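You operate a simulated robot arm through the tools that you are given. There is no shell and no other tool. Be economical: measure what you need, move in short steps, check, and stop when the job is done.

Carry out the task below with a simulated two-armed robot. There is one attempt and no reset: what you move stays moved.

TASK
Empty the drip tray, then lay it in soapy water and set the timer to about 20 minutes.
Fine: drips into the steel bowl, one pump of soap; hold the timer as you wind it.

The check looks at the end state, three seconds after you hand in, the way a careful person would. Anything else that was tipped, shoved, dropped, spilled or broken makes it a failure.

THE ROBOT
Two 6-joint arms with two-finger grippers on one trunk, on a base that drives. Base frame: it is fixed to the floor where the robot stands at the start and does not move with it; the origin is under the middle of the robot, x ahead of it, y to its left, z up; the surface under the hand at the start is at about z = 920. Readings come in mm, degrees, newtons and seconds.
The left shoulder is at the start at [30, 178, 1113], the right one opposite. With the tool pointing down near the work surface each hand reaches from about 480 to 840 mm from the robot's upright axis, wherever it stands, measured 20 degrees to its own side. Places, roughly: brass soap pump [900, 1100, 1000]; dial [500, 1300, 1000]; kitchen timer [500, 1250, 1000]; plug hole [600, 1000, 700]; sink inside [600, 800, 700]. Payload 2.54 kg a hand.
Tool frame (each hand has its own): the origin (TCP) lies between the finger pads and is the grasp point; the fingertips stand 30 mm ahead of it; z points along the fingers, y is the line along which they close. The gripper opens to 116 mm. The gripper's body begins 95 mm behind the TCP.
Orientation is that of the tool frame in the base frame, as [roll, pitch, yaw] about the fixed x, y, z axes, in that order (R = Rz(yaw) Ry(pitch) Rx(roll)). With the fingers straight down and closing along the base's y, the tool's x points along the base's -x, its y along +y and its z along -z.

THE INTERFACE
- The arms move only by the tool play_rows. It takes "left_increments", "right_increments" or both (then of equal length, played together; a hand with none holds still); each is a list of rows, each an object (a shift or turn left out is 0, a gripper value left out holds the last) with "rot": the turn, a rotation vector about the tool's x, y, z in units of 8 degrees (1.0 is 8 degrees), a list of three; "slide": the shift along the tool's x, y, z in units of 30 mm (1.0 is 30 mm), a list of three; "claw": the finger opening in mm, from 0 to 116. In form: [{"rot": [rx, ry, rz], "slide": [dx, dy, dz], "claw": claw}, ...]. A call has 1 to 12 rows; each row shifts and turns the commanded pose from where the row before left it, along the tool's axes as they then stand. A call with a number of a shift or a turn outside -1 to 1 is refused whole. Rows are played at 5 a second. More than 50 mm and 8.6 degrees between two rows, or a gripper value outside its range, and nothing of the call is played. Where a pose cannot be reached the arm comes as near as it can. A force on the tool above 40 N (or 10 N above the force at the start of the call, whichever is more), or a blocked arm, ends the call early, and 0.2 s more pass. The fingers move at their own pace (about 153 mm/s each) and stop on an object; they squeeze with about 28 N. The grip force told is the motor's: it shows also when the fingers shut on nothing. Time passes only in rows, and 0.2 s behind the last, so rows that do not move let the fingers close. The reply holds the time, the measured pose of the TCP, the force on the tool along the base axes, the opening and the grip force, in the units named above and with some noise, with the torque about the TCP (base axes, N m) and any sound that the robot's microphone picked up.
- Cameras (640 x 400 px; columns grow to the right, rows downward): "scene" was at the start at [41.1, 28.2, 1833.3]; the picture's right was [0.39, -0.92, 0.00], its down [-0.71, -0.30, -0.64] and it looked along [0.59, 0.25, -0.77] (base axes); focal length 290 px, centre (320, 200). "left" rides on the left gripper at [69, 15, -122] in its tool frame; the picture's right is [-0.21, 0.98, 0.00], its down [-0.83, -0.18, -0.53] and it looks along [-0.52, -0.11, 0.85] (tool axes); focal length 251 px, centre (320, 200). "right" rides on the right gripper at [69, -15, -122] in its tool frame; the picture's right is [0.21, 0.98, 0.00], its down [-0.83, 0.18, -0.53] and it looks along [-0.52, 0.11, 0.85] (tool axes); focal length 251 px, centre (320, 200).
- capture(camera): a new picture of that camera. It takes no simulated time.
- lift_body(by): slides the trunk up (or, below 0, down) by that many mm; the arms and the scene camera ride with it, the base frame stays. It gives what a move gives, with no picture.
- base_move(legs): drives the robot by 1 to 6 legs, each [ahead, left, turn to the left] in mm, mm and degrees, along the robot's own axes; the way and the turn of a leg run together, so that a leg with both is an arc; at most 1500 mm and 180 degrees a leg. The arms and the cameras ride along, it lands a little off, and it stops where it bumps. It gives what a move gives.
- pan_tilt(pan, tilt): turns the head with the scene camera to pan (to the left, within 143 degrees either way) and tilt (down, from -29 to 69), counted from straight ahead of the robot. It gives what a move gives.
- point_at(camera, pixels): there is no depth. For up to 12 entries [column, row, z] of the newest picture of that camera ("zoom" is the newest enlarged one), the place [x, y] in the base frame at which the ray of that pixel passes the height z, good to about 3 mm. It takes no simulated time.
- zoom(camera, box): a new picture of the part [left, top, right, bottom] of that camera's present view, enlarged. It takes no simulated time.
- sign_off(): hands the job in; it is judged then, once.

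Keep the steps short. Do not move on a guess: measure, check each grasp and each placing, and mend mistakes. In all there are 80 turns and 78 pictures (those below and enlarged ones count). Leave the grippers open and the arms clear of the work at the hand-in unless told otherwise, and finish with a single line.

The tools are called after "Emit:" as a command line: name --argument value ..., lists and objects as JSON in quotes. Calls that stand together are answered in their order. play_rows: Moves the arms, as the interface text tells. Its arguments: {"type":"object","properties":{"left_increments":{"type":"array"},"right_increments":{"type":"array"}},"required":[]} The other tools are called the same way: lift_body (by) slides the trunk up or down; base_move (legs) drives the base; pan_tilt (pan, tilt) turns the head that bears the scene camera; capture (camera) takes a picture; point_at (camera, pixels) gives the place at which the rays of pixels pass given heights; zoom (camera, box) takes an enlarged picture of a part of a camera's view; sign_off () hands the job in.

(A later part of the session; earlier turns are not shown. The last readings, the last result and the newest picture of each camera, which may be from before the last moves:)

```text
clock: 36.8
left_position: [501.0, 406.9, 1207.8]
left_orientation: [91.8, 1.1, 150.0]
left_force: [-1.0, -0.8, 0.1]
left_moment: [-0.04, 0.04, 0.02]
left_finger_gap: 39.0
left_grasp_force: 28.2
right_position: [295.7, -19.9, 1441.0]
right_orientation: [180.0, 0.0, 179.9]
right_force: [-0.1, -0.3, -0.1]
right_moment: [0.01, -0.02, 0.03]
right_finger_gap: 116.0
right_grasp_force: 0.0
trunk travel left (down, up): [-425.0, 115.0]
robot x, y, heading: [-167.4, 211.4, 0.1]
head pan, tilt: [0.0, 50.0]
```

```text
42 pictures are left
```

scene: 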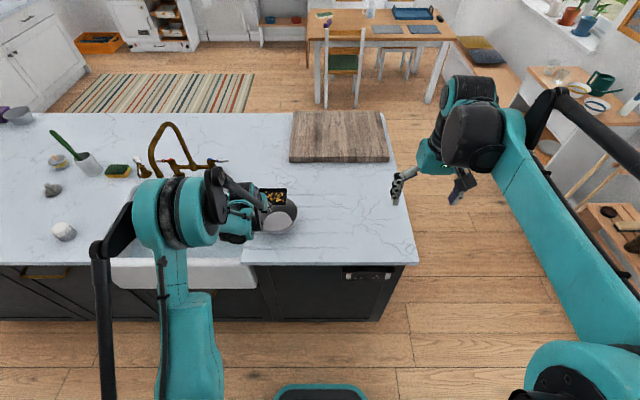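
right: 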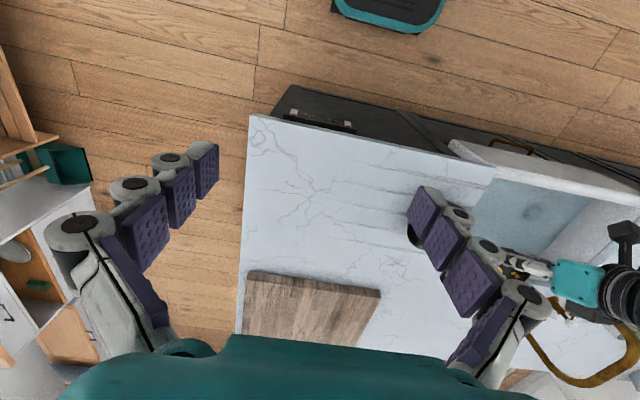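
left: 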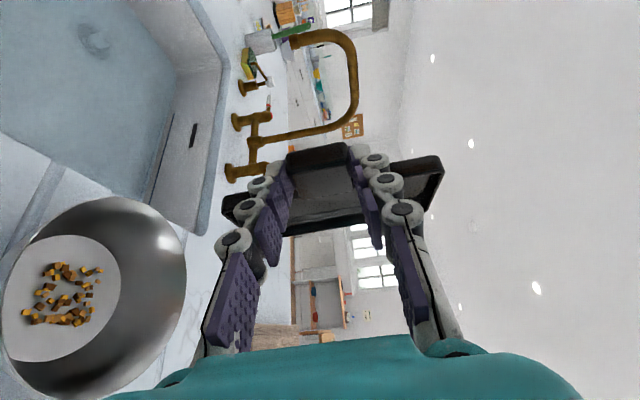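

The tray is empty and all visible crumbs are in the bowl. I'll roll the tray back to level.

Emit:
play_rows --left_increments '[{"rot": [0.866, 0, -0.5]}, {"rot": [0.866, 0, -0.5]}, {"rot": [0.866, 0, -0.5]}, {"rot": [0.866, 0, -0.5]}, {"rot": [0.866, 0, -0.5]}, {"rot": [0.866, 0, -0.5]}, {"rot": [0.866, 0, -0.5]}, {"rot": [0.866, 0, -0.5]}, {"rot": [0.866, 0, -0.5]}, {"rot": [0.866, 0, -0.5]}, {"rot": [0.866, 0, -0.5]}]'

Emit:
base_move --legs '[[60, 273, 0]]'

Emit:
capture --camera "left"

Emit:
capture --camera "scene"

```text
clock: 39.2
left_position: [501.8, 409.1, 1208.7]
left_orientation: [-179.8, 30.1, 179.9]
left_force: [0.0, 0.5, -1.5]
left_moment: [0.01, 0.05, -0.02]
left_finger_gap: 39.1
left_grasp_force: 27.8
right_position: [296.4, -18.2, 1439.7]
right_orientation: [-179.9, 0.0, 180.0]
right_force: [-0.4, 0.8, -0.9]
right_moment: [-0.03, 0.0, -0.04]
right_finger_gap: 116.1
right_grasp_force: 0.0
trunk travel left (down, up): [-425.0, 115.0]
robot x, y, heading: [-171.6, 209.6, -0.1]
head pan, tilt: [0.0, 50.0]
```

```text
clock: 41.1
left_position: [561.7, 680.1, 1208.5]
left_orientation: [179.9, 30.1, 179.9]
left_force: [-0.4, 0.1, -0.3]
left_moment: [0.02, 0.0, 0.04]
left_finger_gap: 38.8
left_grasp_force: 27.5
right_position: [356.0, 251.6, 1439.8]
right_orientation: [-179.9, 0.0, 179.9]
right_force: [0.8, 0.3, 0.3]
right_moment: [0.0, -0.04, 0.01]
right_finger_gap: 116.0
right_grasp_force: 0.2
trunk travel left (down, up): [-425.0, 115.0]
robot x, y, heading: [-111.9, 486.7, -0.1]
head pan, tilt: [0.0, 50.0]
```

```text
41 pictures are left
```

left: 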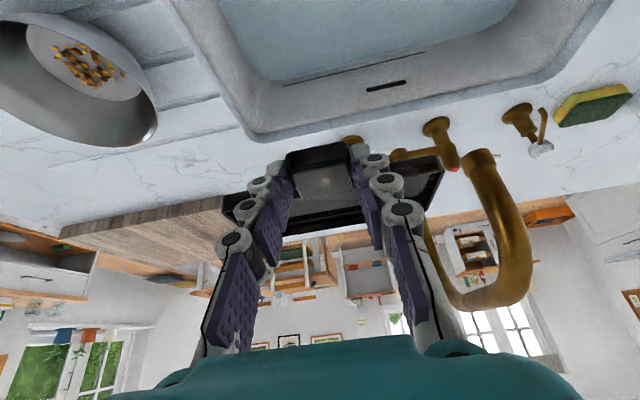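

```text
40 pictures are left
```

scene: 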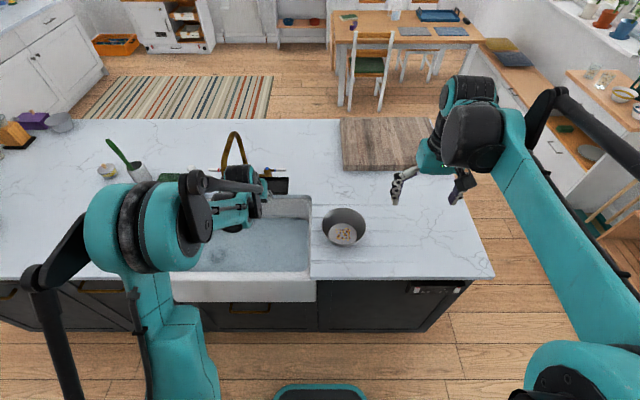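

The bowl holds the crumbs and the counter is clean. I'll measure the sink edges and the faucet spout before lowering.

Emit:
point_at --camera "left" --pixels '[[480, 155, 1100], [480, 155, 1200], [250, 135, 925], [565, 75, 925], [284, 84, 790], [425, 52, 790], [180, 5, 925], [250, 70, 740], [512, 300, 1200], [520, 240, 1250]]'

Emit:
point_at --camera "scene" --pixels '[[308, 198, 925], [316, 300, 925], [309, 270, 790], [308, 218, 790], [175, 300, 925]]'

Emit:
zoom --camera "scene" --box '[160, 120, 360, 320]'

```text
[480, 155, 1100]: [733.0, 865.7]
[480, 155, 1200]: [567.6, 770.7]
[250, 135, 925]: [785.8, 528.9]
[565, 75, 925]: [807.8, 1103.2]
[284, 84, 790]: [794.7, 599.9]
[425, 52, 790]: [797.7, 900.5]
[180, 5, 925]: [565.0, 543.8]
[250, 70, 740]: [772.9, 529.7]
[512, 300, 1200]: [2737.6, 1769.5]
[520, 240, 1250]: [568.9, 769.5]
```

```text
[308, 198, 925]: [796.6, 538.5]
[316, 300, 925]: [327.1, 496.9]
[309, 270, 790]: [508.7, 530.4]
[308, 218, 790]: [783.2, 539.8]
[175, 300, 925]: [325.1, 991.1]
```

```text
2.00 times, centred on (260, 220) of scene
```

zoom: 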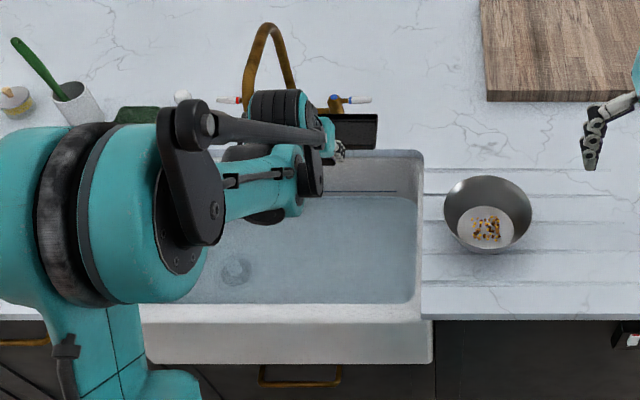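

I'll move forward to x≈640 and lower into the sink opening at y≈672, away from the spout.

Emit:
play_rows --left_increments '[{"slide": [-0.75, -0.09, 0.433]}, {"slide": [-0.75, -0.09, 0.433]}, {"slide": [-0.75, -0.09, 0.433]}, {"slide": [0.5, 0, 0.866]}, {"slide": [0.5, 0, 0.866]}, {"slide": [0.5, 0, 0.866]}, {"slide": [0.5, 0, 0.866]}, {"slide": [0.5, 0, 0.866]}, {"slide": [0.5, 0, 0.866]}, {"slide": [0.5, 0, 0.866]}, {"slide": [0.5, 0, 0.866]}]'

Emit:
capture --camera "left"

Emit:
capture --camera "scene"

```text
clock: 43.5
left_position: [640.1, 673.1, 968.5]
left_orientation: [-180.0, 30.0, 179.9]
left_force: [0.0, -0.7, -1.1]
left_moment: [-0.01, 0.06, 0.01]
left_finger_gap: 39.1
left_grasp_force: 27.9
right_position: [357.5, 254.2, 1439.3]
right_orientation: [-180.0, 0.0, 179.9]
right_force: [0.5, 0.1, -0.1]
right_moment: [0.02, 0.01, 0.03]
right_finger_gap: 116.0
right_grasp_force: 0.1
trunk travel left (down, up): [-425.0, 115.0]
robot x, y, heading: [-106.2, 481.7, 0.1]
head pan, tilt: [0.0, 50.0]
```

```text
38 pictures are left
```

left: 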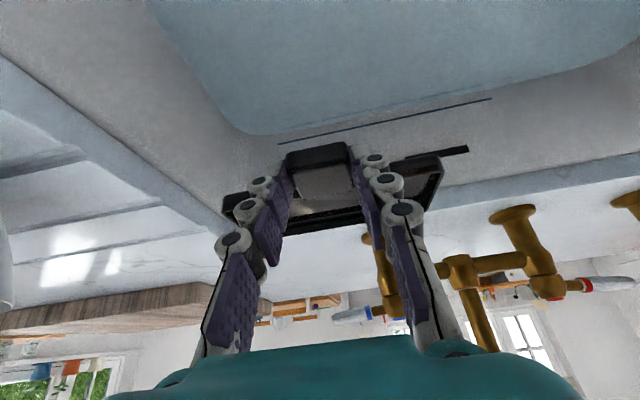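

```text
37 pictures are left
```

scene: 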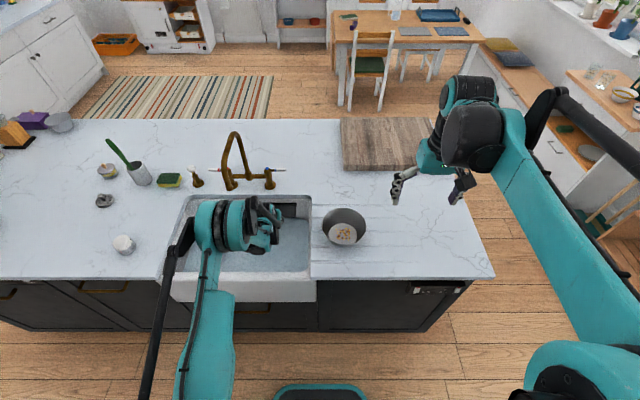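

Emit:
point_at --camera "left" --pixels '[[100, 130, 925], [222, 205, 942], [445, 160, 942], [245, 133, 700], [180, 45, 700], [280, 143, 790], [245, 133, 740]]'

```text
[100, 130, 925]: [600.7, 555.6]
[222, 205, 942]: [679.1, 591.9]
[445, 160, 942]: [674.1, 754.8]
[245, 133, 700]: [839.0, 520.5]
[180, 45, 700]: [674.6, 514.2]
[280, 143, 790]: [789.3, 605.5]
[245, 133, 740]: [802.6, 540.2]
```

The tray has about 36 mm clearance to the right wall. I'll keep lowering.

Emit:
play_rows --left_increments '[{"slide": [0.5, 0, 0.866]}, {"slide": [0.5, 0, 0.866]}, {"slide": [0.5, 0, 0.866]}, {"slide": [0.5, 0, 0.866]}, {"slide": [0.5, 0, 0.866]}, {"slide": [0.5, 0, 0.866]}]'

Emit:
capture --camera "left"

Emit:
zoom --camera "scene" --box '[140, 160, 340, 320]'

```text
clock: 44.9
left_position: [603.9, 670.0, 895.9]
left_orientation: [180.0, 30.0, -180.0]
left_force: [-0.9, 0.1, -0.2]
left_moment: [-0.01, 0.01, -0.02]
left_finger_gap: 38.8
left_grasp_force: 28.1
left hand out of reach, approached as far as the arm can: row 3, 4, 5, 6
right_position: [356.0, 252.7, 1440.9]
right_orientation: [180.0, 0.0, 180.0]
right_force: [0.2, -0.5, 0.8]
right_moment: [0.0, 0.01, -0.02]
right_finger_gap: 116.1
right_grasp_force: 0.2
trunk travel left (down, up): [-425.0, 115.0]
robot x, y, heading: [-106.3, 482.3, -0.3]
head pan, tilt: [0.0, 50.0]
```

```text
36 pictures are left
```

left: 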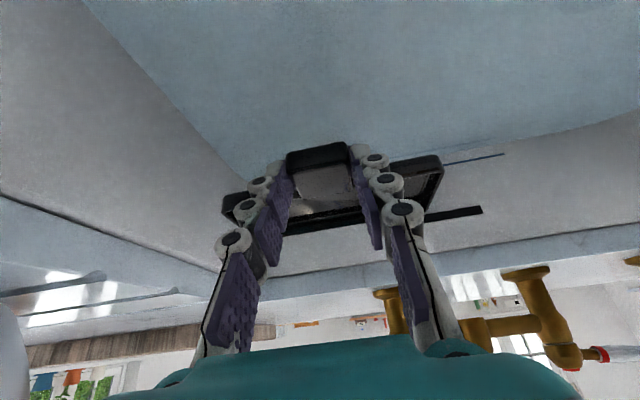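

```text
2.50 times, centred on (240, 240) of scene
```

zoom: 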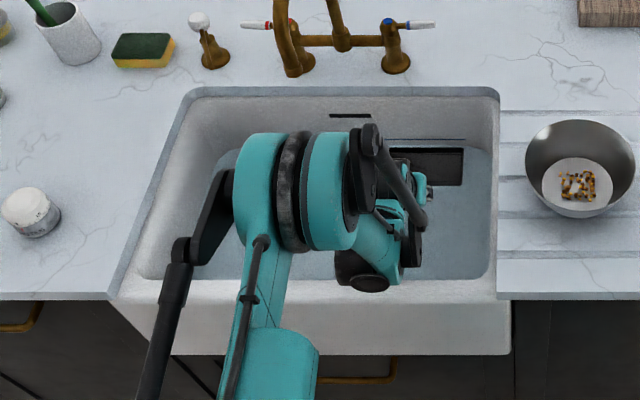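

The arm's reach ends at z 896. I'll go back up and forward a bit, then use the trunk to descend.

Emit:
play_rows --left_increments '[{"slide": [-0.5, 0, -0.866]}, {"slide": [-0.5, 0, -0.866]}, {"slide": [-0.75, 0, 0.433]}, {"slide": [-0.75, 0, 0.433]}]'

Emit:
lift_body --by -100

Emit:
zoom --camera "scene" --box '[140, 160, 340, 320]'

```text
clock: 45.9
left_position: [657.4, 671.0, 956.0]
left_orientation: [-180.0, 30.0, 180.0]
left_force: [-0.3, 0.2, -1.9]
left_moment: [0.02, 0.06, 0.0]
left_finger_gap: 38.9
left_grasp_force: 28.1
right_position: [357.3, 252.4, 1439.8]
right_orientation: [180.0, 0.0, 180.0]
right_force: [0.2, 0.6, 1.1]
right_moment: [-0.01, -0.02, 0.01]
right_finger_gap: 116.1
right_grasp_force: 0.1
trunk travel left (down, up): [-425.0, 115.0]
robot x, y, heading: [-110.3, 484.3, -0.0]
head pan, tilt: [0.0, 50.0]
```

```text
clock: 47.3
left_position: [657.1, 671.1, 855.6]
left_orientation: [180.0, 29.9, 180.0]
left_force: [0.4, 0.1, 0.1]
left_moment: [0.03, 0.08, 0.0]
left_finger_gap: 39.0
left_grasp_force: 28.2
right_position: [356.0, 253.8, 1341.1]
right_orientation: [180.0, 0.0, 180.0]
right_force: [0.5, -0.2, 0.4]
right_moment: [0.0, 0.02, 0.01]
right_finger_gap: 115.9
right_grasp_force: 0.0
trunk travel left (down, up): [-325.0, 215.0]
robot x, y, heading: [-107.2, 486.8, 0.1]
head pan, tilt: [0.0, 50.0]
```

```text
2.50 times, centred on (240, 240) of scene
```

zoom: 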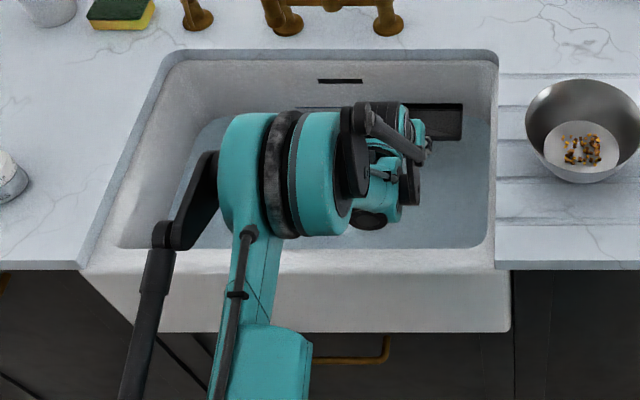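

The path is clear, so I'll lower 90 mm more with the trunk.

Emit:
lift_body --by -90

Emit:
capture --camera "left"

Emit:
capture --camera "scene"

```text
clock: 48.5
left_position: [656.5, 670.8, 766.2]
left_orientation: [-179.9, 29.9, 179.9]
left_force: [0.5, -0.6, -0.8]
left_moment: [-0.01, 0.07, -0.03]
left_finger_gap: 39.0
left_grasp_force: 28.7
right_position: [356.9, 253.2, 1249.7]
right_orientation: [179.9, 0.0, 180.0]
right_force: [0.0, -0.1, 0.0]
right_moment: [0.02, -0.01, 0.0]
right_finger_gap: 116.0
right_grasp_force: 0.0
trunk travel left (down, up): [-235.0, 305.0]
robot x, y, heading: [-107.1, 487.6, -0.0]
head pan, tilt: [0.0, 50.0]
```

```text
33 pictures are left
```

left: 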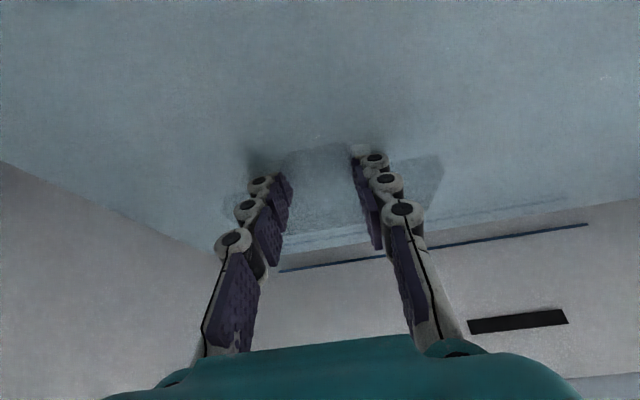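

```text
32 pictures are left
```

scene: 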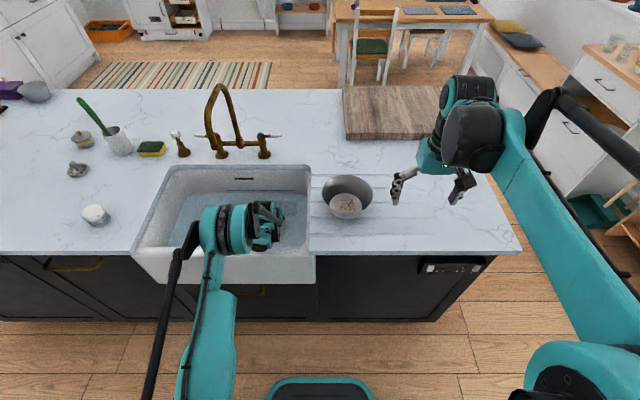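

The tray is now under the water surface. I'll lower in small steps until I feel the floor.

Emit:
play_rows --left_increments '[{"slide": [0.14, 0, 0.24]}, {"slide": [0.14, 0, 0.24]}, {"slide": [0.14, 0, 0.24]}, {"slide": [0.14, 0, 0.24]}]'

```text
clock: 49.5
left_position: [658.4, 672.0, 731.8]
left_orientation: [180.0, 30.1, 179.9]
left_force: [1.0, -0.1, -0.7]
left_moment: [0.04, 0.03, 0.0]
left_finger_gap: 38.9
left_grasp_force: 27.4
right_position: [356.5, 252.8, 1251.2]
right_orientation: [-180.0, 0.0, 180.0]
right_force: [0.9, 0.1, -0.3]
right_moment: [0.0, 0.0, -0.02]
right_finger_gap: 116.1
right_grasp_force: 0.1
trunk travel left (down, up): [-235.0, 305.0]
robot x, y, heading: [-106.2, 483.2, 0.0]
head pan, tilt: [0.0, 50.0]
```

Emit:
play_rows --left_increments '[{"slide": [0.1, 0, 0.173]}, {"slide": [0.1, 0, 0.173]}]'

Emit:
play_rows --left_increments '[{"slide": [0.1, 0, 0.173]}, {"slide": [0.1, 0, 0.173]}]'

```text
clock: 50.1
left_position: [653.0, 671.4, 727.3]
left_orientation: [180.0, 30.0, -180.0]
left_force: [0.4, 0.1, -1.2]
left_moment: [-0.01, 0.02, 0.01]
left_finger_gap: 38.8
left_grasp_force: 28.4
left hand out of reach, approached as far as the arm can: row 2
right_position: [355.8, 253.1, 1249.3]
right_orientation: [179.9, 0.0, 180.0]
right_force: [-0.3, 0.5, -1.0]
right_moment: [0.04, 0.01, 0.01]
right_finger_gap: 115.7
right_grasp_force: 0.1
trunk travel left (down, up): [-235.0, 305.0]
robot x, y, heading: [-110.0, 488.8, 0.0]
head pan, tilt: [0.0, 50.0]
```

```text
clock: 50.7
left_position: [648.7, 670.1, 726.9]
left_orientation: [-180.0, 30.1, 180.0]
left_force: [0.5, 0.1, 6.1]
left_moment: [-0.18, -0.21, 0.05]
left_finger_gap: 38.7
left_grasp_force: 27.9
left hand out of reach, approached as far as the arm can: row 1, 2
right_position: [355.2, 253.8, 1249.6]
right_orientation: [180.0, 0.0, -180.0]
right_force: [-0.6, 0.9, 0.6]
right_moment: [-0.01, -0.02, 0.01]
right_finger_gap: 116.3
right_grasp_force: 0.0
trunk travel left (down, up): [-235.0, 305.0]
robot x, y, heading: [-108.4, 482.1, -0.3]
head pan, tilt: [0.0, 50.0]
```

An upward force of 6 N means the tray is touching the sink floor. I'll open the fingers and rise along the tool axis.

Emit:
play_rows --left_increments '[{"claw": 60}, {"claw": 70}, {}]'

Emit:
play_rows --left_increments '[{"slide": [0, 0, -0.6]}, {"slide": [0, 0, -0.8]}, {"slide": [-0.5, 0, -0.866]}, {"slide": [-0.5, 0, -0.866]}]'

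Emit:
capture --camera "left"

```text
clock: 51.5
left_position: [649.1, 671.3, 725.5]
left_orientation: [180.0, 30.0, 179.9]
left_force: [0.1, -0.6, -0.2]
left_moment: [0.03, -0.02, 0.03]
left_finger_gap: 70.3
left_grasp_force: 0.0
right_position: [357.4, 253.3, 1250.8]
right_orientation: [-180.0, 0.0, 180.0]
right_force: [0.4, -0.1, -1.0]
right_moment: [0.01, -0.01, 0.0]
right_finger_gap: 116.4
right_grasp_force: 0.0
trunk travel left (down, up): [-235.0, 305.0]
robot x, y, heading: [-108.1, 484.2, 0.2]
head pan, tilt: [0.0, 50.0]
```

```text
clock: 52.5
left_position: [626.1, 670.5, 822.8]
left_orientation: [180.0, 30.1, -180.0]
left_force: [-0.9, -1.3, 0.3]
left_moment: [0.03, -0.02, -0.01]
left_finger_gap: 70.1
left_grasp_force: 0.1
right_position: [356.4, 253.6, 1250.6]
right_orientation: [-180.0, 0.0, 180.0]
right_force: [-0.1, -0.6, 0.7]
right_moment: [-0.01, -0.01, -0.01]
right_finger_gap: 115.8
right_grasp_force: 0.0
trunk travel left (down, up): [-235.0, 305.0]
robot x, y, heading: [-106.0, 486.7, 0.3]
head pan, tilt: [0.0, 50.0]
```

```text
31 pictures are left
```

left: 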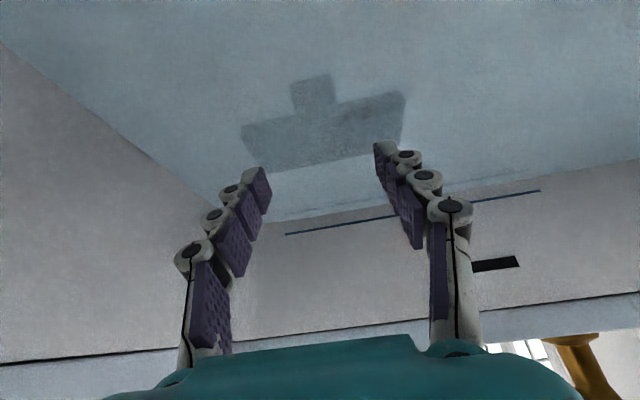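

The tray lies flat on the floor under water. I'll rise clear with the trunk, back off and shift left to view the pump.

Emit:
lift_body --by 290

Emit:
base_move --legs '[[-100, 0, 0], [0, 275, 0]]'

Emit:
play_rows --left_increments '[{"rot": [0, 0.8, 0], "claw": 0}, {"rot": [0, 0.8, 0]}, {"rot": [0, 0.8, 0]}]'

Emit:
pan_tilt --pan 10 --tilt 50

Emit:
capture --camera "left"

Emit:
capture --camera "scene"

```text
clock: 55.4
left_position: [627.1, 670.4, 1111.0]
left_orientation: [179.9, 30.0, -180.0]
left_force: [0.2, 0.4, 0.1]
left_moment: [0.03, 0.02, 0.0]
left_finger_gap: 69.9
left_grasp_force: 0.1
right_position: [355.9, 253.5, 1540.5]
right_orientation: [-180.0, 0.0, 179.9]
right_force: [-0.1, -0.2, 0.4]
right_moment: [0.01, 0.0, 0.01]
right_finger_gap: 115.8
right_grasp_force: 0.0
trunk travel left (down, up): [-525.0, 15.0]
robot x, y, heading: [-108.3, 484.1, -0.2]
head pan, tilt: [0.0, 50.0]
```

```text
clock: 58.1
left_position: [530.6, 945.1, 1110.0]
left_orientation: [179.9, 29.9, 179.6]
left_force: [0.4, 0.3, 0.1]
left_moment: [0.02, 0.01, 0.01]
left_finger_gap: 70.2
left_grasp_force: 0.1
right_position: [257.1, 528.2, 1539.8]
right_orientation: [-179.9, 0.0, 179.6]
right_force: [0.2, 0.2, 0.9]
right_moment: [0.01, 0.02, -0.02]
right_finger_gap: 116.0
right_grasp_force: 0.1
trunk travel left (down, up): [-525.0, 15.0]
robot x, y, heading: [-206.3, 764.3, -0.6]
head pan, tilt: [0.0, 50.0]
```

```text
clock: 58.9
left_position: [530.2, 944.9, 1111.6]
left_orientation: [-180.0, 10.7, 179.5]
left_force: [0.1, 0.8, -0.4]
left_moment: [0.0, -0.01, -0.01]
left_finger_gap: 0.2
left_grasp_force: 28.4
right_position: [257.6, 528.9, 1540.5]
right_orientation: [-179.9, 0.0, 179.6]
right_force: [0.9, 0.8, -0.3]
right_moment: [-0.01, -0.01, 0.0]
right_finger_gap: 116.0
right_grasp_force: 0.1
trunk travel left (down, up): [-525.0, 15.0]
robot x, y, heading: [-206.4, 762.9, -0.0]
head pan, tilt: [0.0, 50.0]
```

```text
clock: 59.6
left_position: [529.4, 944.4, 1111.4]
left_orientation: [180.0, 10.8, 179.6]
left_force: [-0.1, -1.1, -0.1]
left_moment: [-0.04, 0.01, 0.0]
left_finger_gap: 0.0
left_grasp_force: 27.9
right_position: [257.1, 529.9, 1539.8]
right_orientation: [-180.0, 0.0, 179.6]
right_force: [-0.7, -0.4, -0.1]
right_moment: [-0.02, -0.02, 0.01]
right_finger_gap: 116.1
right_grasp_force: 0.0
trunk travel left (down, up): [-525.0, 15.0]
robot x, y, heading: [-206.3, 765.3, -0.3]
head pan, tilt: [10.0, 50.0]
```

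```text
30 pictures are left
```

left: 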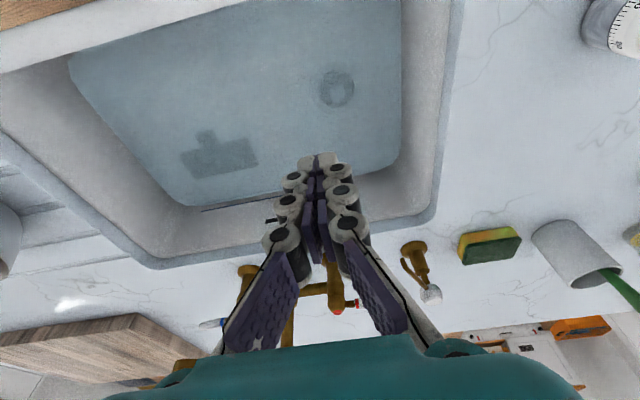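

```text
29 pictures are left
```

scene: 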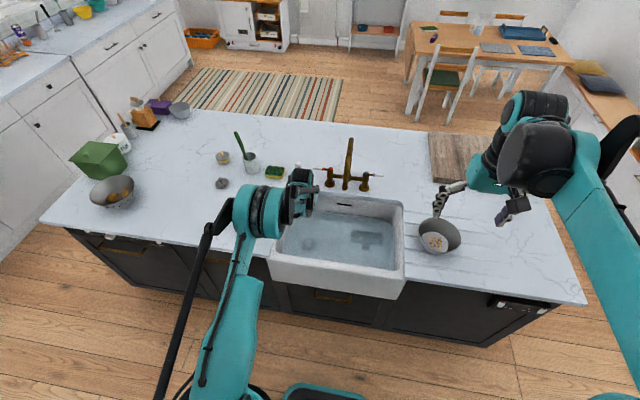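

The tray lies well in the sink. Now I'll zoom in on the pump from both cameras to triangulate its knob and spout.

Emit:
zoom --camera "left" --box '[360, 210, 480, 330]'

Emit:
point_at --camera "left" --pixels '[[431, 294, 960], [431, 294, 980], [431, 294, 1000], [431, 294, 1020], [413, 247, 920], [404, 262, 960], [404, 262, 980]]'

Emit:
zoom --camera "scene" --box '[260, 130, 380, 230]'

```text
3.33 times, centred on (420, 270) of left
```

zoom: 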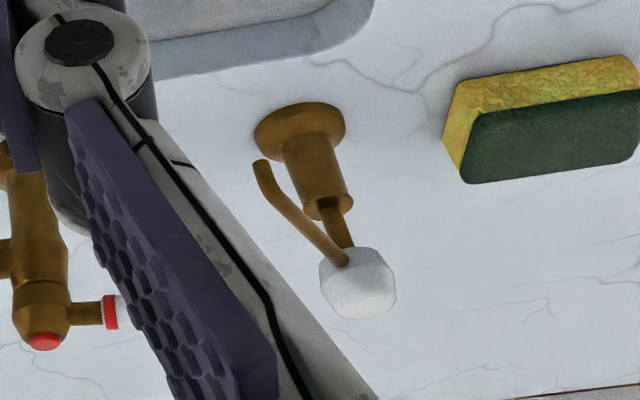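

```text
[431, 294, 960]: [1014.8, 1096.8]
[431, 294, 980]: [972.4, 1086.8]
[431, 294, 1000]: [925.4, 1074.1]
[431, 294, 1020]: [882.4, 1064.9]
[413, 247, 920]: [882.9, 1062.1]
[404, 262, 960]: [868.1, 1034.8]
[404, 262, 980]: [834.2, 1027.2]
```

```text
4.00 times, centred on (320, 180) of scene
```

zoom: 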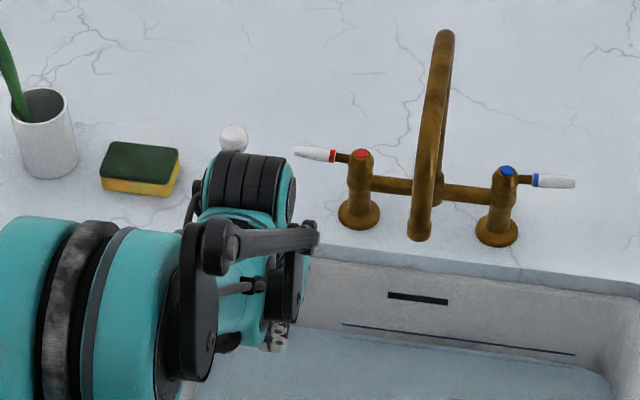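

The knob appears to be at about (883,1064,1019) with the spout reaching toward the sink. I'll check the knob in the scene zoom, and measure the base front and the cabinet for forward room.

Emit:
point_at --camera "zoom" --pixels '[[233, 138, 1019], [233, 125, 1030], [420, 235, 1080], [420, 235, 1110]]'

Emit:
point_at --camera "scene" --pixels '[[330, 386, 100], [330, 386, 250], [400, 328, 0], [220, 298, 0], [300, 315, 100]]'

```text
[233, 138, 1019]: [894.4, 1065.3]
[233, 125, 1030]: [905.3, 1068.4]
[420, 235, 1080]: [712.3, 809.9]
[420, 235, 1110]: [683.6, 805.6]
```

```text
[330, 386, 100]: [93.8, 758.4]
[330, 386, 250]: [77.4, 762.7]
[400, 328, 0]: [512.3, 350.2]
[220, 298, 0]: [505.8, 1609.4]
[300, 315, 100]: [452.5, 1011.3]
```

The base front has room up to about x=430. I'll shift left 60 mm and drive forward 290, with the hand staying above the knob's height.

Emit:
base_move --legs '[[0, 60, 0], [290, 0, 0]]'

Emit:
pan_tilt --pan 10 --tilt 40

Emit:
capture --camera "left"

Emit:
zoom --camera "scene" --box '[200, 120, 440, 320]'

```text
clock: 62.3
left_position: [827.0, 1004.0, 1112.1]
left_orientation: [-179.9, 10.9, 179.6]
left_force: [0.2, 0.3, 0.4]
left_moment: [0.0, -0.04, 0.03]
left_finger_gap: 0.1
left_grasp_force: 28.0
right_position: [555.1, 587.4, 1540.4]
right_orientation: [-180.0, 0.1, 179.7]
right_force: [0.2, 0.0, 0.7]
right_moment: [0.05, -0.01, -0.03]
right_finger_gap: 116.2
right_grasp_force: 0.0
trunk travel left (down, up): [-525.0, 15.0]
robot x, y, heading: [90.8, 820.2, -0.5]
head pan, tilt: [10.0, 50.0]
```

```text
clock: 63.0
left_position: [830.5, 1004.3, 1110.5]
left_orientation: [180.0, 10.7, 179.8]
left_force: [0.5, -0.5, -0.1]
left_moment: [0.03, -0.01, -0.02]
left_finger_gap: 0.0
left_grasp_force: 28.0
right_position: [557.1, 589.3, 1538.5]
right_orientation: [180.0, 0.0, 179.8]
right_force: [-0.5, 0.5, -0.7]
right_moment: [0.03, 0.04, -0.01]
right_finger_gap: 116.0
right_grasp_force: 0.2
trunk travel left (down, up): [-525.0, 15.0]
robot x, y, heading: [94.2, 819.4, -0.1]
head pan, tilt: [10.0, 40.0]
```

```text
26 pictures are left
```

left: 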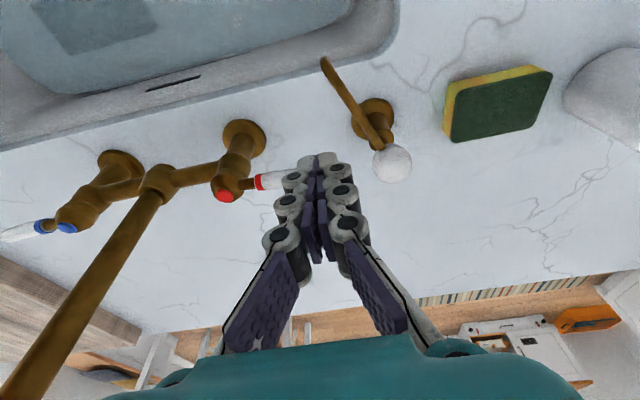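

```text
2.00 times, centred on (320, 220) of scene
```

zoom: 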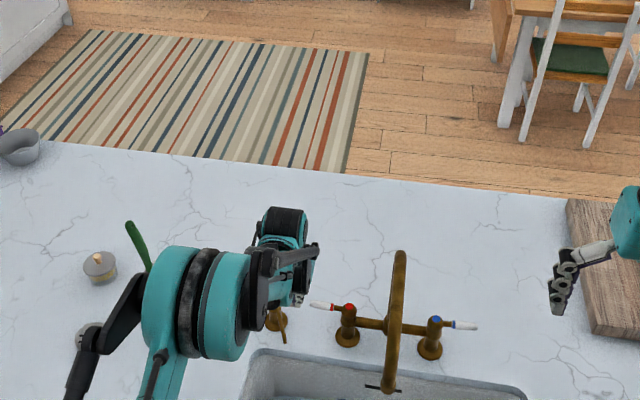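

Emit:
point_at --camera "left" --pixels '[[392, 163, 1010], [392, 163, 1025], [392, 163, 995], [326, 62, 1000], [326, 62, 980], [326, 62, 1015], [375, 110, 920], [345, 22, 925]]'

```text
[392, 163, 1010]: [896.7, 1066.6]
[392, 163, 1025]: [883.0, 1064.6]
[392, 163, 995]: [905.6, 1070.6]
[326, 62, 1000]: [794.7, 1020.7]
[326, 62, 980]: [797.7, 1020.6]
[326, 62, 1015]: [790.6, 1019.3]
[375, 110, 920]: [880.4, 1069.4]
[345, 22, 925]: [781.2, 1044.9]
```

Emit:
zoom --camera "left" --box '[270, 10, 430, 190]'

Emit:
point_at --camera "left" --pixels '[[300, 55, 922], [310, 75, 922], [290, 65, 922], [280, 85, 922], [320, 45, 922], [324, 66, 922]]'

```text
2.22 times, centred on (350, 100) of left
```

zoom: 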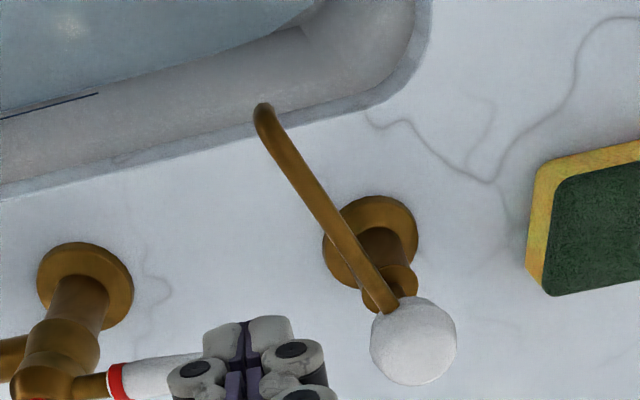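

```text
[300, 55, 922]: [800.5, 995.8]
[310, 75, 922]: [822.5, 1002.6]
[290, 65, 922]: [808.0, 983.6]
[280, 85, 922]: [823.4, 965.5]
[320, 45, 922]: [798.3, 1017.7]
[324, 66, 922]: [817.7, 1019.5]
```

The spout tip at about (796,1021) is just over the sink interior. I'll bring the closed fingertips above the knob centre.

Emit:
play_rows --left_increments '[{"slide": [-0.526, 0.689, 0.564]}, {"slide": [-0.526, 0.689, 0.564]}, {"slide": [-0.526, 0.689, 0.564]}]'

Emit:
zoom --camera "left" --box '[240, 80, 400, 240]'

```text
clock: 63.8
left_position: [877.4, 1066.7, 1075.7]
left_orientation: [-180.0, 10.9, 179.7]
left_force: [0.1, 0.4, -0.2]
left_moment: [-0.01, 0.01, 0.01]
left_finger_gap: 0.0
left_grasp_force: 28.3
left hand out of reach, approached as far as the arm can: row 3
right_position: [555.6, 589.5, 1540.7]
right_orientation: [-179.8, 0.0, 179.8]
right_force: [-0.1, 0.1, -0.7]
right_moment: [-0.04, -0.01, -0.01]
right_finger_gap: 115.9
right_grasp_force: 0.1
trunk travel left (down, up): [-525.0, 15.0]
robot x, y, heading: [93.9, 822.8, -0.4]
head pan, tilt: [10.0, 40.0]
```

```text
2.50 times, centred on (320, 160) of left
```

zoom: 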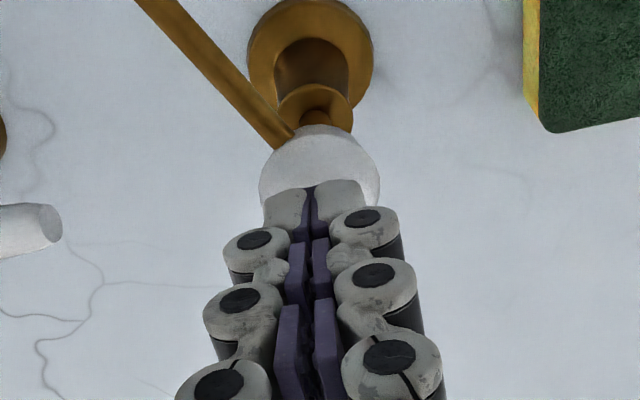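

The arm is near its outer limit with the trunk this high. I'll raise the hand 150 and lower the trunk 150 to gain reach.

Emit:
play_rows --left_increments '[{"slide": [-0.187, 0, -0.982]}, {"slide": [-0.187, 0, -0.982]}, {"slide": [-0.187, 0, -0.982]}, {"slide": [-0.187, 0, -0.982]}, {"slide": [-0.187, 0, -0.982]}]'

Emit:
lift_body --by -150

```text
clock: 65.0
left_position: [875.9, 1064.6, 1227.3]
left_orientation: [-180.0, 10.8, 179.7]
left_force: [-0.4, 0.2, -0.4]
left_moment: [0.03, -0.04, 0.02]
left_finger_gap: 0.0
left_grasp_force: 27.7
right_position: [555.4, 588.9, 1540.7]
right_orientation: [180.0, 0.1, 179.6]
right_force: [0.0, 0.1, -0.2]
right_moment: [0.0, -0.03, 0.02]
right_finger_gap: 116.1
right_grasp_force: 0.0
trunk travel left (down, up): [-525.0, 15.0]
robot x, y, heading: [91.0, 822.2, -0.3]
head pan, tilt: [10.0, 40.0]
```

```text
clock: 66.7
left_position: [876.9, 1066.0, 1077.3]
left_orientation: [-179.9, 10.8, 179.8]
left_force: [0.3, 0.1, 0.7]
left_moment: [-0.01, 0.02, 0.01]
left_finger_gap: 0.0
left_grasp_force: 28.1
right_position: [556.0, 589.1, 1390.8]
right_orientation: [-180.0, 0.0, 179.7]
right_force: [0.4, 0.0, 0.3]
right_moment: [0.02, 0.01, 0.0]
right_finger_gap: 115.9
right_grasp_force: 0.1
trunk travel left (down, up): [-375.0, 165.0]
robot x, y, heading: [89.0, 824.0, -0.3]
head pan, tilt: [10.0, 40.0]
```

Emit:
play_rows --left_increments '[{"slide": [-0.153, 0.06, 0.54]}]'

Emit:
zoom --camera "left" --box '[240, 80, 400, 240]'

```text
clock: 67.1
left_position: [885.2, 1067.9, 1060.0]
left_orientation: [-180.0, 10.8, 179.7]
left_force: [0.6, 0.3, -0.2]
left_moment: [-0.03, 0.01, 0.02]
left_finger_gap: 0.0
left_grasp_force: 28.4
right_position: [556.8, 589.0, 1389.3]
right_orientation: [-179.9, 0.0, 179.6]
right_force: [0.8, -0.3, 0.1]
right_moment: [0.0, 0.07, -0.02]
right_finger_gap: 115.8
right_grasp_force: 0.1
trunk travel left (down, up): [-375.0, 165.0]
robot x, y, heading: [94.2, 823.4, -0.5]
head pan, tilt: [10.0, 40.0]
```

```text
2.50 times, centred on (320, 160) of left
```

zoom: 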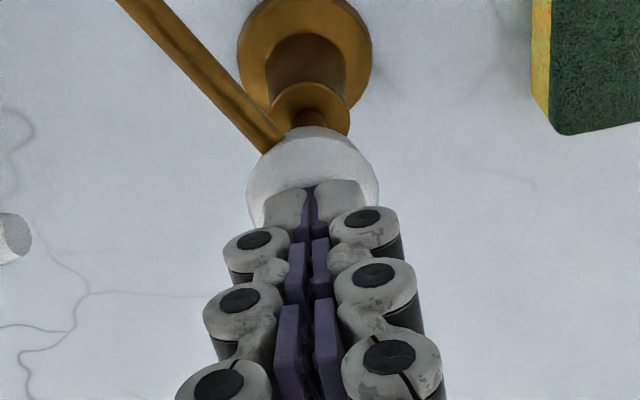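

The fingers are centred on the knob. I'll press down in small steps and watch the force.

Emit:
play_rows --left_increments '[{"slide": [0.025, 0, 0.131]}, {"slide": [0.025, 0, 0.131]}]'

```text
clock: 67.7
left_position: [883.7, 1068.1, 1055.0]
left_orientation: [180.0, 10.9, 179.7]
left_force: [0.3, 1.6, 4.1]
left_moment: [0.04, 0.02, 0.0]
left_finger_gap: 5.9
left_grasp_force: 28.7
right_position: [554.7, 589.7, 1389.5]
right_orientation: [-179.9, 0.0, 179.7]
right_force: [0.0, 0.8, 0.4]
right_moment: [0.0, 0.03, -0.06]
right_finger_gap: 116.0
right_grasp_force: 0.2
trunk travel left (down, up): [-375.0, 165.0]
robot x, y, heading: [92.1, 823.2, -0.0]
head pan, tilt: [10.0, 40.0]
```

The fingers are being wedged open slightly (5.9 mm) by the domed knob. I'll lift, shift 6 mm so one finger bears on the crown, and press again.

Emit:
play_rows --left_increments '[{"slide": [-0.06, 0, -0.33]}, {"slide": [0, 0.2, 0]}, {"slide": [0.035, 0, 0.197]}]'

Emit:
play_rows --left_increments '[{"slide": [0.025, 0, 0.131]}, {"slide": [0.025, 0, 0.131]}]'

```text
clock: 68.5
left_position: [885.1, 1074.2, 1057.7]
left_orientation: [180.0, 10.8, 179.7]
left_force: [0.7, 0.6, 1.7]
left_moment: [0.04, 0.02, 0.02]
left_finger_gap: 0.1
left_grasp_force: 28.4
right_position: [554.9, 589.1, 1390.5]
right_orientation: [180.0, 0.1, 179.8]
right_force: [-0.3, -0.8, -0.3]
right_moment: [0.02, -0.04, 0.02]
right_finger_gap: 116.0
right_grasp_force: 0.0
trunk travel left (down, up): [-375.0, 165.0]
robot x, y, heading: [94.9, 825.0, -0.4]
head pan, tilt: [10.0, 40.0]
```

```text
clock: 69.1
left_position: [883.2, 1074.1, 1051.9]
left_orientation: [-180.0, 10.9, 179.7]
left_force: [0.9, 0.2, 7.4]
left_moment: [-0.04, 0.01, 0.02]
left_finger_gap: 0.0
left_grasp_force: 28.5
right_position: [553.7, 588.8, 1389.9]
right_orientation: [180.0, 0.1, 179.8]
right_force: [-0.3, -0.1, 0.1]
right_moment: [-0.01, -0.02, 0.01]
right_finger_gap: 115.8
right_grasp_force: 0.0
trunk travel left (down, up): [-375.0, 165.0]
robot x, y, heading: [90.7, 824.0, 0.1]
head pan, tilt: [10.0, 40.0]
```

The spring resistance is rising (7.4 N). I'll press deeper.

Emit:
play_rows --left_increments '[{"slide": [0.025, 0, 0.131]}, {"slide": [0.025, 0, 0.131]}, {"slide": [0.025, 0, 0.131]}]'

```text
clock: 70.0
left_position: [881.5, 1072.3, 1044.6]
left_orientation: [179.9, 11.3, 179.6]
left_force: [-4.8, -1.0, 27.5]
left_moment: [-0.11, 0.18, 0.0]
left_finger_gap: 6.1
left_grasp_force: 28.8
right_position: [553.3, 588.2, 1391.5]
right_orientation: [-179.9, 0.1, 179.7]
right_force: [-0.6, 1.3, 0.6]
right_moment: [-0.01, 0.02, 0.0]
right_finger_gap: 116.1
right_grasp_force: 0.0
trunk travel left (down, up): [-375.0, 165.0]
robot x, y, heading: [92.2, 823.8, -0.3]
head pan, tilt: [10.0, 40.0]
stopped in row 3 (left hand): the force on the tool passed its limit at 44 N (the readings are from after the stop); the commanded pose is now the measured one
```

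It seems to have bottomed out (44 N). I'll release gently and look for soap.

Emit:
play_rows --left_increments '[{"slide": [-0.06, 0, -0.33]}, {"slide": [-0.12, 0, -0.66]}, {"slide": [-0.187, 0, -0.98]}]'

Emit:
capture --camera "left"

```text
clock: 70.8
left_position: [884.5, 1072.6, 1103.8]
left_orientation: [179.9, 11.1, 179.8]
left_force: [-0.4, -1.0, 0.0]
left_moment: [-0.03, 0.0, -0.01]
left_finger_gap: 0.2
left_grasp_force: 28.4
right_position: [555.5, 588.9, 1391.0]
right_orientation: [-180.0, 0.2, 179.8]
right_force: [0.3, 0.2, 0.1]
right_moment: [0.02, -0.02, 0.02]
right_finger_gap: 116.0
right_grasp_force: 0.0
trunk travel left (down, up): [-375.0, 165.0]
robot x, y, heading: [94.0, 821.6, -0.0]
head pan, tilt: [10.0, 40.0]
```

```text
21 pictures are left
```

left: 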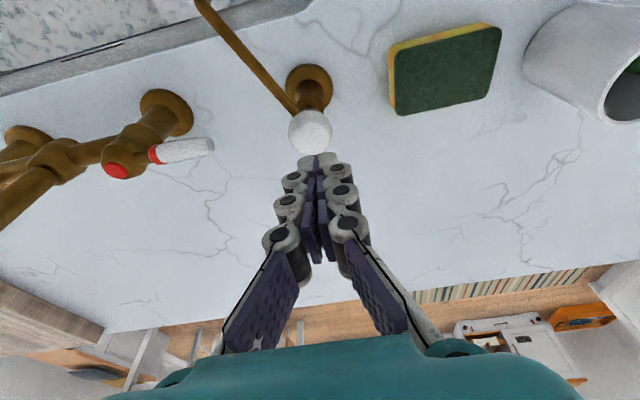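

Suds now cover the water, so exactly one pump was delivered. Next is the timer: I'll raise the trunk, back off and centre the robot on it.

Emit:
lift_body --by 150

Emit:
base_move --legs '[[-230, 0, 0], [0, 425, 0]]'

Emit:
pan_tilt --pan 0 --tilt 58

Emit:
capture --camera "scene"

```text
clock: 72.5
left_position: [885.6, 1071.4, 1250.6]
left_orientation: [-180.0, 11.0, 179.7]
left_force: [0.3, -1.0, 0.5]
left_moment: [-0.02, 0.02, -0.01]
left_finger_gap: 0.0
left_grasp_force: 28.4
right_position: [556.9, 588.4, 1540.1]
right_orientation: [180.0, -0.1, 179.8]
right_force: [-0.2, 0.8, -0.3]
right_moment: [0.01, 0.02, -0.01]
right_finger_gap: 115.9
right_grasp_force: 0.1
trunk travel left (down, up): [-525.0, 15.0]
robot x, y, heading: [93.2, 825.0, -0.4]
head pan, tilt: [10.0, 40.0]
```

```text
clock: 76.4
left_position: [659.2, 1493.6, 1252.3]
left_orientation: [179.9, 10.9, 179.5]
left_force: [-0.3, 0.0, 0.3]
left_moment: [0.02, 0.0, 0.0]
left_finger_gap: 0.1
left_grasp_force: 28.1
right_position: [330.2, 1011.7, 1539.7]
right_orientation: [-180.0, 0.2, 179.4]
right_force: [-0.5, -0.4, 0.1]
right_moment: [0.07, -0.02, -0.01]
right_finger_gap: 115.8
right_grasp_force: 0.1
trunk travel left (down, up): [-525.0, 15.0]
robot x, y, heading: [-131.6, 1252.3, -0.4]
head pan, tilt: [10.0, 40.0]
```

```text
clock: 77.2
left_position: [660.6, 1495.5, 1251.0]
left_orientation: [-180.0, 10.9, 179.4]
left_force: [0.4, -0.2, 0.0]
left_moment: [0.03, 0.01, -0.03]
left_finger_gap: 0.1
left_grasp_force: 28.3
right_position: [329.6, 1013.8, 1540.6]
right_orientation: [-179.9, -0.1, 179.4]
right_force: [-1.2, 0.2, 1.4]
right_moment: [-0.02, -0.01, -0.02]
right_finger_gap: 115.9
right_grasp_force: 0.1
trunk travel left (down, up): [-525.0, 15.0]
robot x, y, heading: [-136.0, 1249.6, -0.7]
head pan, tilt: [0.0, 58.0]
```

```text
20 pictures are left
```

scene: 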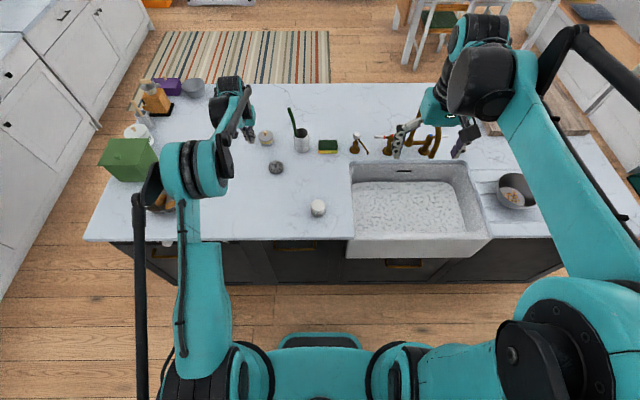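

The sink is full of suds. I'll zoom in on the timer.

Emit:
zoom --camera "scene" --box '[298, 190, 338, 225]'

Emit:
point_at --camera "zoom" --pixels '[[320, 130, 980], [320, 200, 980], [220, 130, 980], [420, 130, 980], [320, 320, 922]]'

```text
11.43 times, centred on (318, 208) of scene
```

zoom: 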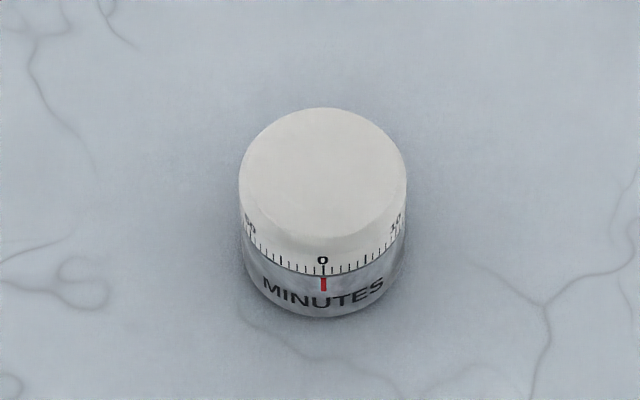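

```text
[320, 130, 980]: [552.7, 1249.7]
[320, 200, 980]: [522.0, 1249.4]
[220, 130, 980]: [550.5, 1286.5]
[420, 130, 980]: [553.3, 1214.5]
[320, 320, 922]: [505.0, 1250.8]
```

The timer reads 0 at the red mark facing me. Its centre is (530,1250), the diameter is about 60, the base is about z 920–951 and the cap is above that. Winding 20 minutes means turning the cap 120° clockwise. I'll back off, lower the trunk and orient the left hand diagonally, to hold the base from the front-left.

Emit:
base_move --legs '[[-80, 0, 0.5]]'

Emit:
lift_body --by -120

Emit:
play_rows --left_increments '[{"rot": [0, -0.875, 0], "claw": 95}, {"rot": [0, -0.875, 0]}, {"rot": [0, -0.875, 0]}, {"rot": [0, -0.875, 0]}, {"rot": [0, -0.875, 0]}, {"rot": [0, -0.875, 0]}, {"rot": [0, -0.875, 0]}]'

Emit:
play_rows --left_increments '[{"rot": [0.812, 0, 0.469]}, {"rot": [0.812, 0, 0.469]}, {"rot": [0.812, 0, 0.469]}, {"rot": [0.812, 0, 0.469]}, {"rot": [0.812, 0, 0.469]}, {"rot": [0.812, 0, 0.469]}]'

```text
clock: 78.3
left_position: [579.6, 1503.3, 1251.1]
left_orientation: [180.0, 11.0, 179.9]
left_force: [0.8, 0.0, -0.4]
left_moment: [0.0, 0.03, 0.02]
left_finger_gap: 0.1
left_grasp_force: 28.5
right_position: [255.4, 1018.4, 1540.0]
right_orientation: [-180.0, -0.2, 179.9]
right_force: [0.7, -1.0, 0.5]
right_moment: [-0.03, 0.02, -0.01]
right_finger_gap: 115.8
right_grasp_force: 0.1
trunk travel left (down, up): [-525.0, 15.0]
robot x, y, heading: [-211.0, 1250.2, 0.5]
head pan, tilt: [0.0, 58.0]
```

```text
clock: 79.8
left_position: [578.9, 1503.7, 1130.6]
left_orientation: [-180.0, 11.0, 180.0]
left_force: [-0.1, -0.3, -0.2]
left_moment: [0.0, 0.01, -0.02]
left_finger_gap: 0.0
left_grasp_force: 28.2
right_position: [252.8, 1017.8, 1419.5]
right_orientation: [180.0, 0.1, -180.0]
right_force: [-0.5, -0.3, 0.7]
right_moment: [-0.01, -0.01, 0.03]
right_finger_gap: 115.9
right_grasp_force: 0.1
trunk travel left (down, up): [-405.0, 135.0]
robot x, y, heading: [-213.3, 1249.3, -0.0]
head pan, tilt: [0.0, 58.0]
```

```text
clock: 81.4
left_position: [578.9, 1501.2, 1132.4]
left_orientation: [-180.0, 60.2, 179.8]
left_force: [0.6, 0.8, -0.1]
left_moment: [-0.03, -0.01, 0.05]
left_finger_gap: 95.2
left_grasp_force: 0.1
right_position: [252.6, 1017.0, 1419.2]
right_orientation: [-179.9, 0.0, 179.9]
right_force: [0.2, 0.9, -0.5]
right_moment: [-0.02, 0.02, 0.0]
right_finger_gap: 115.9
right_grasp_force: 0.0
trunk travel left (down, up): [-405.0, 135.0]
robot x, y, heading: [-213.2, 1250.2, 0.1]
head pan, tilt: [0.0, 58.0]
```

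```text
clock: 82.8
left_position: [579.6, 1503.2, 1131.8]
left_orientation: [-180.0, 60.0, 134.8]
left_force: [0.1, -0.3, -0.4]
left_moment: [-0.02, -0.01, -0.05]
left_finger_gap: 95.2
left_grasp_force: 0.0
right_position: [252.0, 1019.1, 1420.6]
right_orientation: [-179.9, 0.0, 179.9]
right_force: [0.1, 0.2, -0.2]
right_moment: [-0.02, 0.01, 0.02]
right_finger_gap: 116.1
right_grasp_force: 0.0
trunk travel left (down, up): [-405.0, 135.0]
robot x, y, heading: [-211.0, 1250.1, -0.0]
head pan, tilt: [0.0, 58.0]
```

The left orientation is right (pointing forward-right, 30° below level). I'll translate to a pre-grasp point diagonally behind the timer.

Emit:
play_rows --left_increments '[{"slide": [0.319, -0.892, 0.295]}, {"slide": [0.319, -0.892, 0.295]}, {"slide": [0.319, -0.892, 0.295]}, {"slide": [0.319, -0.892, 0.295]}, {"slide": [0.319, -0.892, 0.295]}, {"slide": [0.319, -0.892, 0.295]}, {"slide": [0.319, -0.892, 0.295]}, {"slide": [0.319, -0.892, 0.295]}]'

Emit:
capture --camera "left"

Emit:
zoom --camera "scene" --box '[240, 120, 400, 240]'

```text
clock: 84.6
left_position: [471.1, 1335.3, 1038.9]
left_orientation: [-179.9, 59.9, 134.8]
left_force: [0.3, 0.6, -0.6]
left_moment: [-0.01, -0.03, 0.01]
left_finger_gap: 95.1
left_grasp_force: 0.1
left hand out of reach, approached as far as the arm can: row 7, 8
right_position: [252.4, 1016.3, 1419.7]
right_orientation: [-179.9, 0.0, 179.9]
right_force: [0.0, -0.3, -0.9]
right_moment: [0.0, 0.01, 0.04]
right_finger_gap: 115.7
right_grasp_force: 0.0
trunk travel left (down, up): [-405.0, 135.0]
robot x, y, heading: [-213.3, 1248.9, -0.3]
head pan, tilt: [0.0, 58.0]
```

```text
18 pictures are left
```

left: 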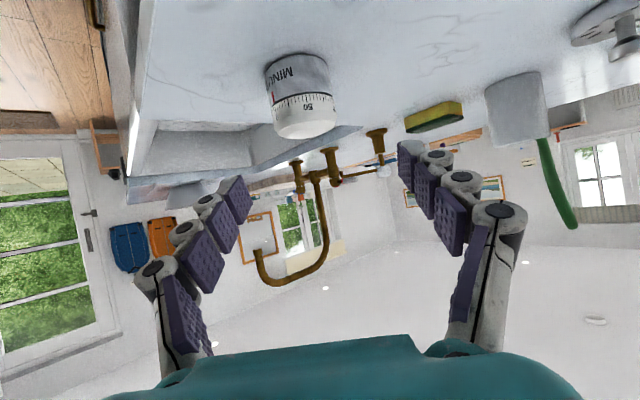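

```text
3.33 times, centred on (320, 180) of scene
```

zoom: 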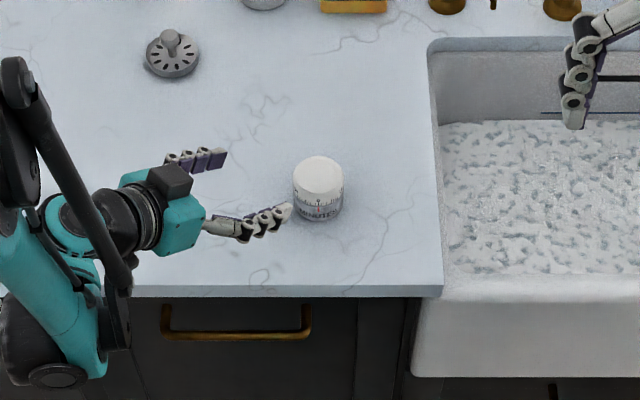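

The arm's inner limit stopped it slightly short, but the grasp itself lies further out. I'll refine the timer position with both views first.

Emit:
point_at --camera "zoom" --pixels '[[318, 174, 978], [293, 176, 978], [343, 176, 978], [318, 219, 921]]'

Emit:
point_at --camera "left" --pixels '[[306, 124, 978], [268, 80, 935], [326, 68, 935], [297, 74, 935], [273, 102, 951], [333, 95, 951]]'

```text
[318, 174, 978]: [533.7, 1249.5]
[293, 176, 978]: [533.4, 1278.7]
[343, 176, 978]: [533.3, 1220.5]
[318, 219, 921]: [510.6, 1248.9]
```

```text
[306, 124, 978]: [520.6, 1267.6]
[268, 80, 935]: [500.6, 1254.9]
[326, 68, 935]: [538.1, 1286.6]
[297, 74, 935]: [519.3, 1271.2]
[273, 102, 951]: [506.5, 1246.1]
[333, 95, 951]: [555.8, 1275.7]
```

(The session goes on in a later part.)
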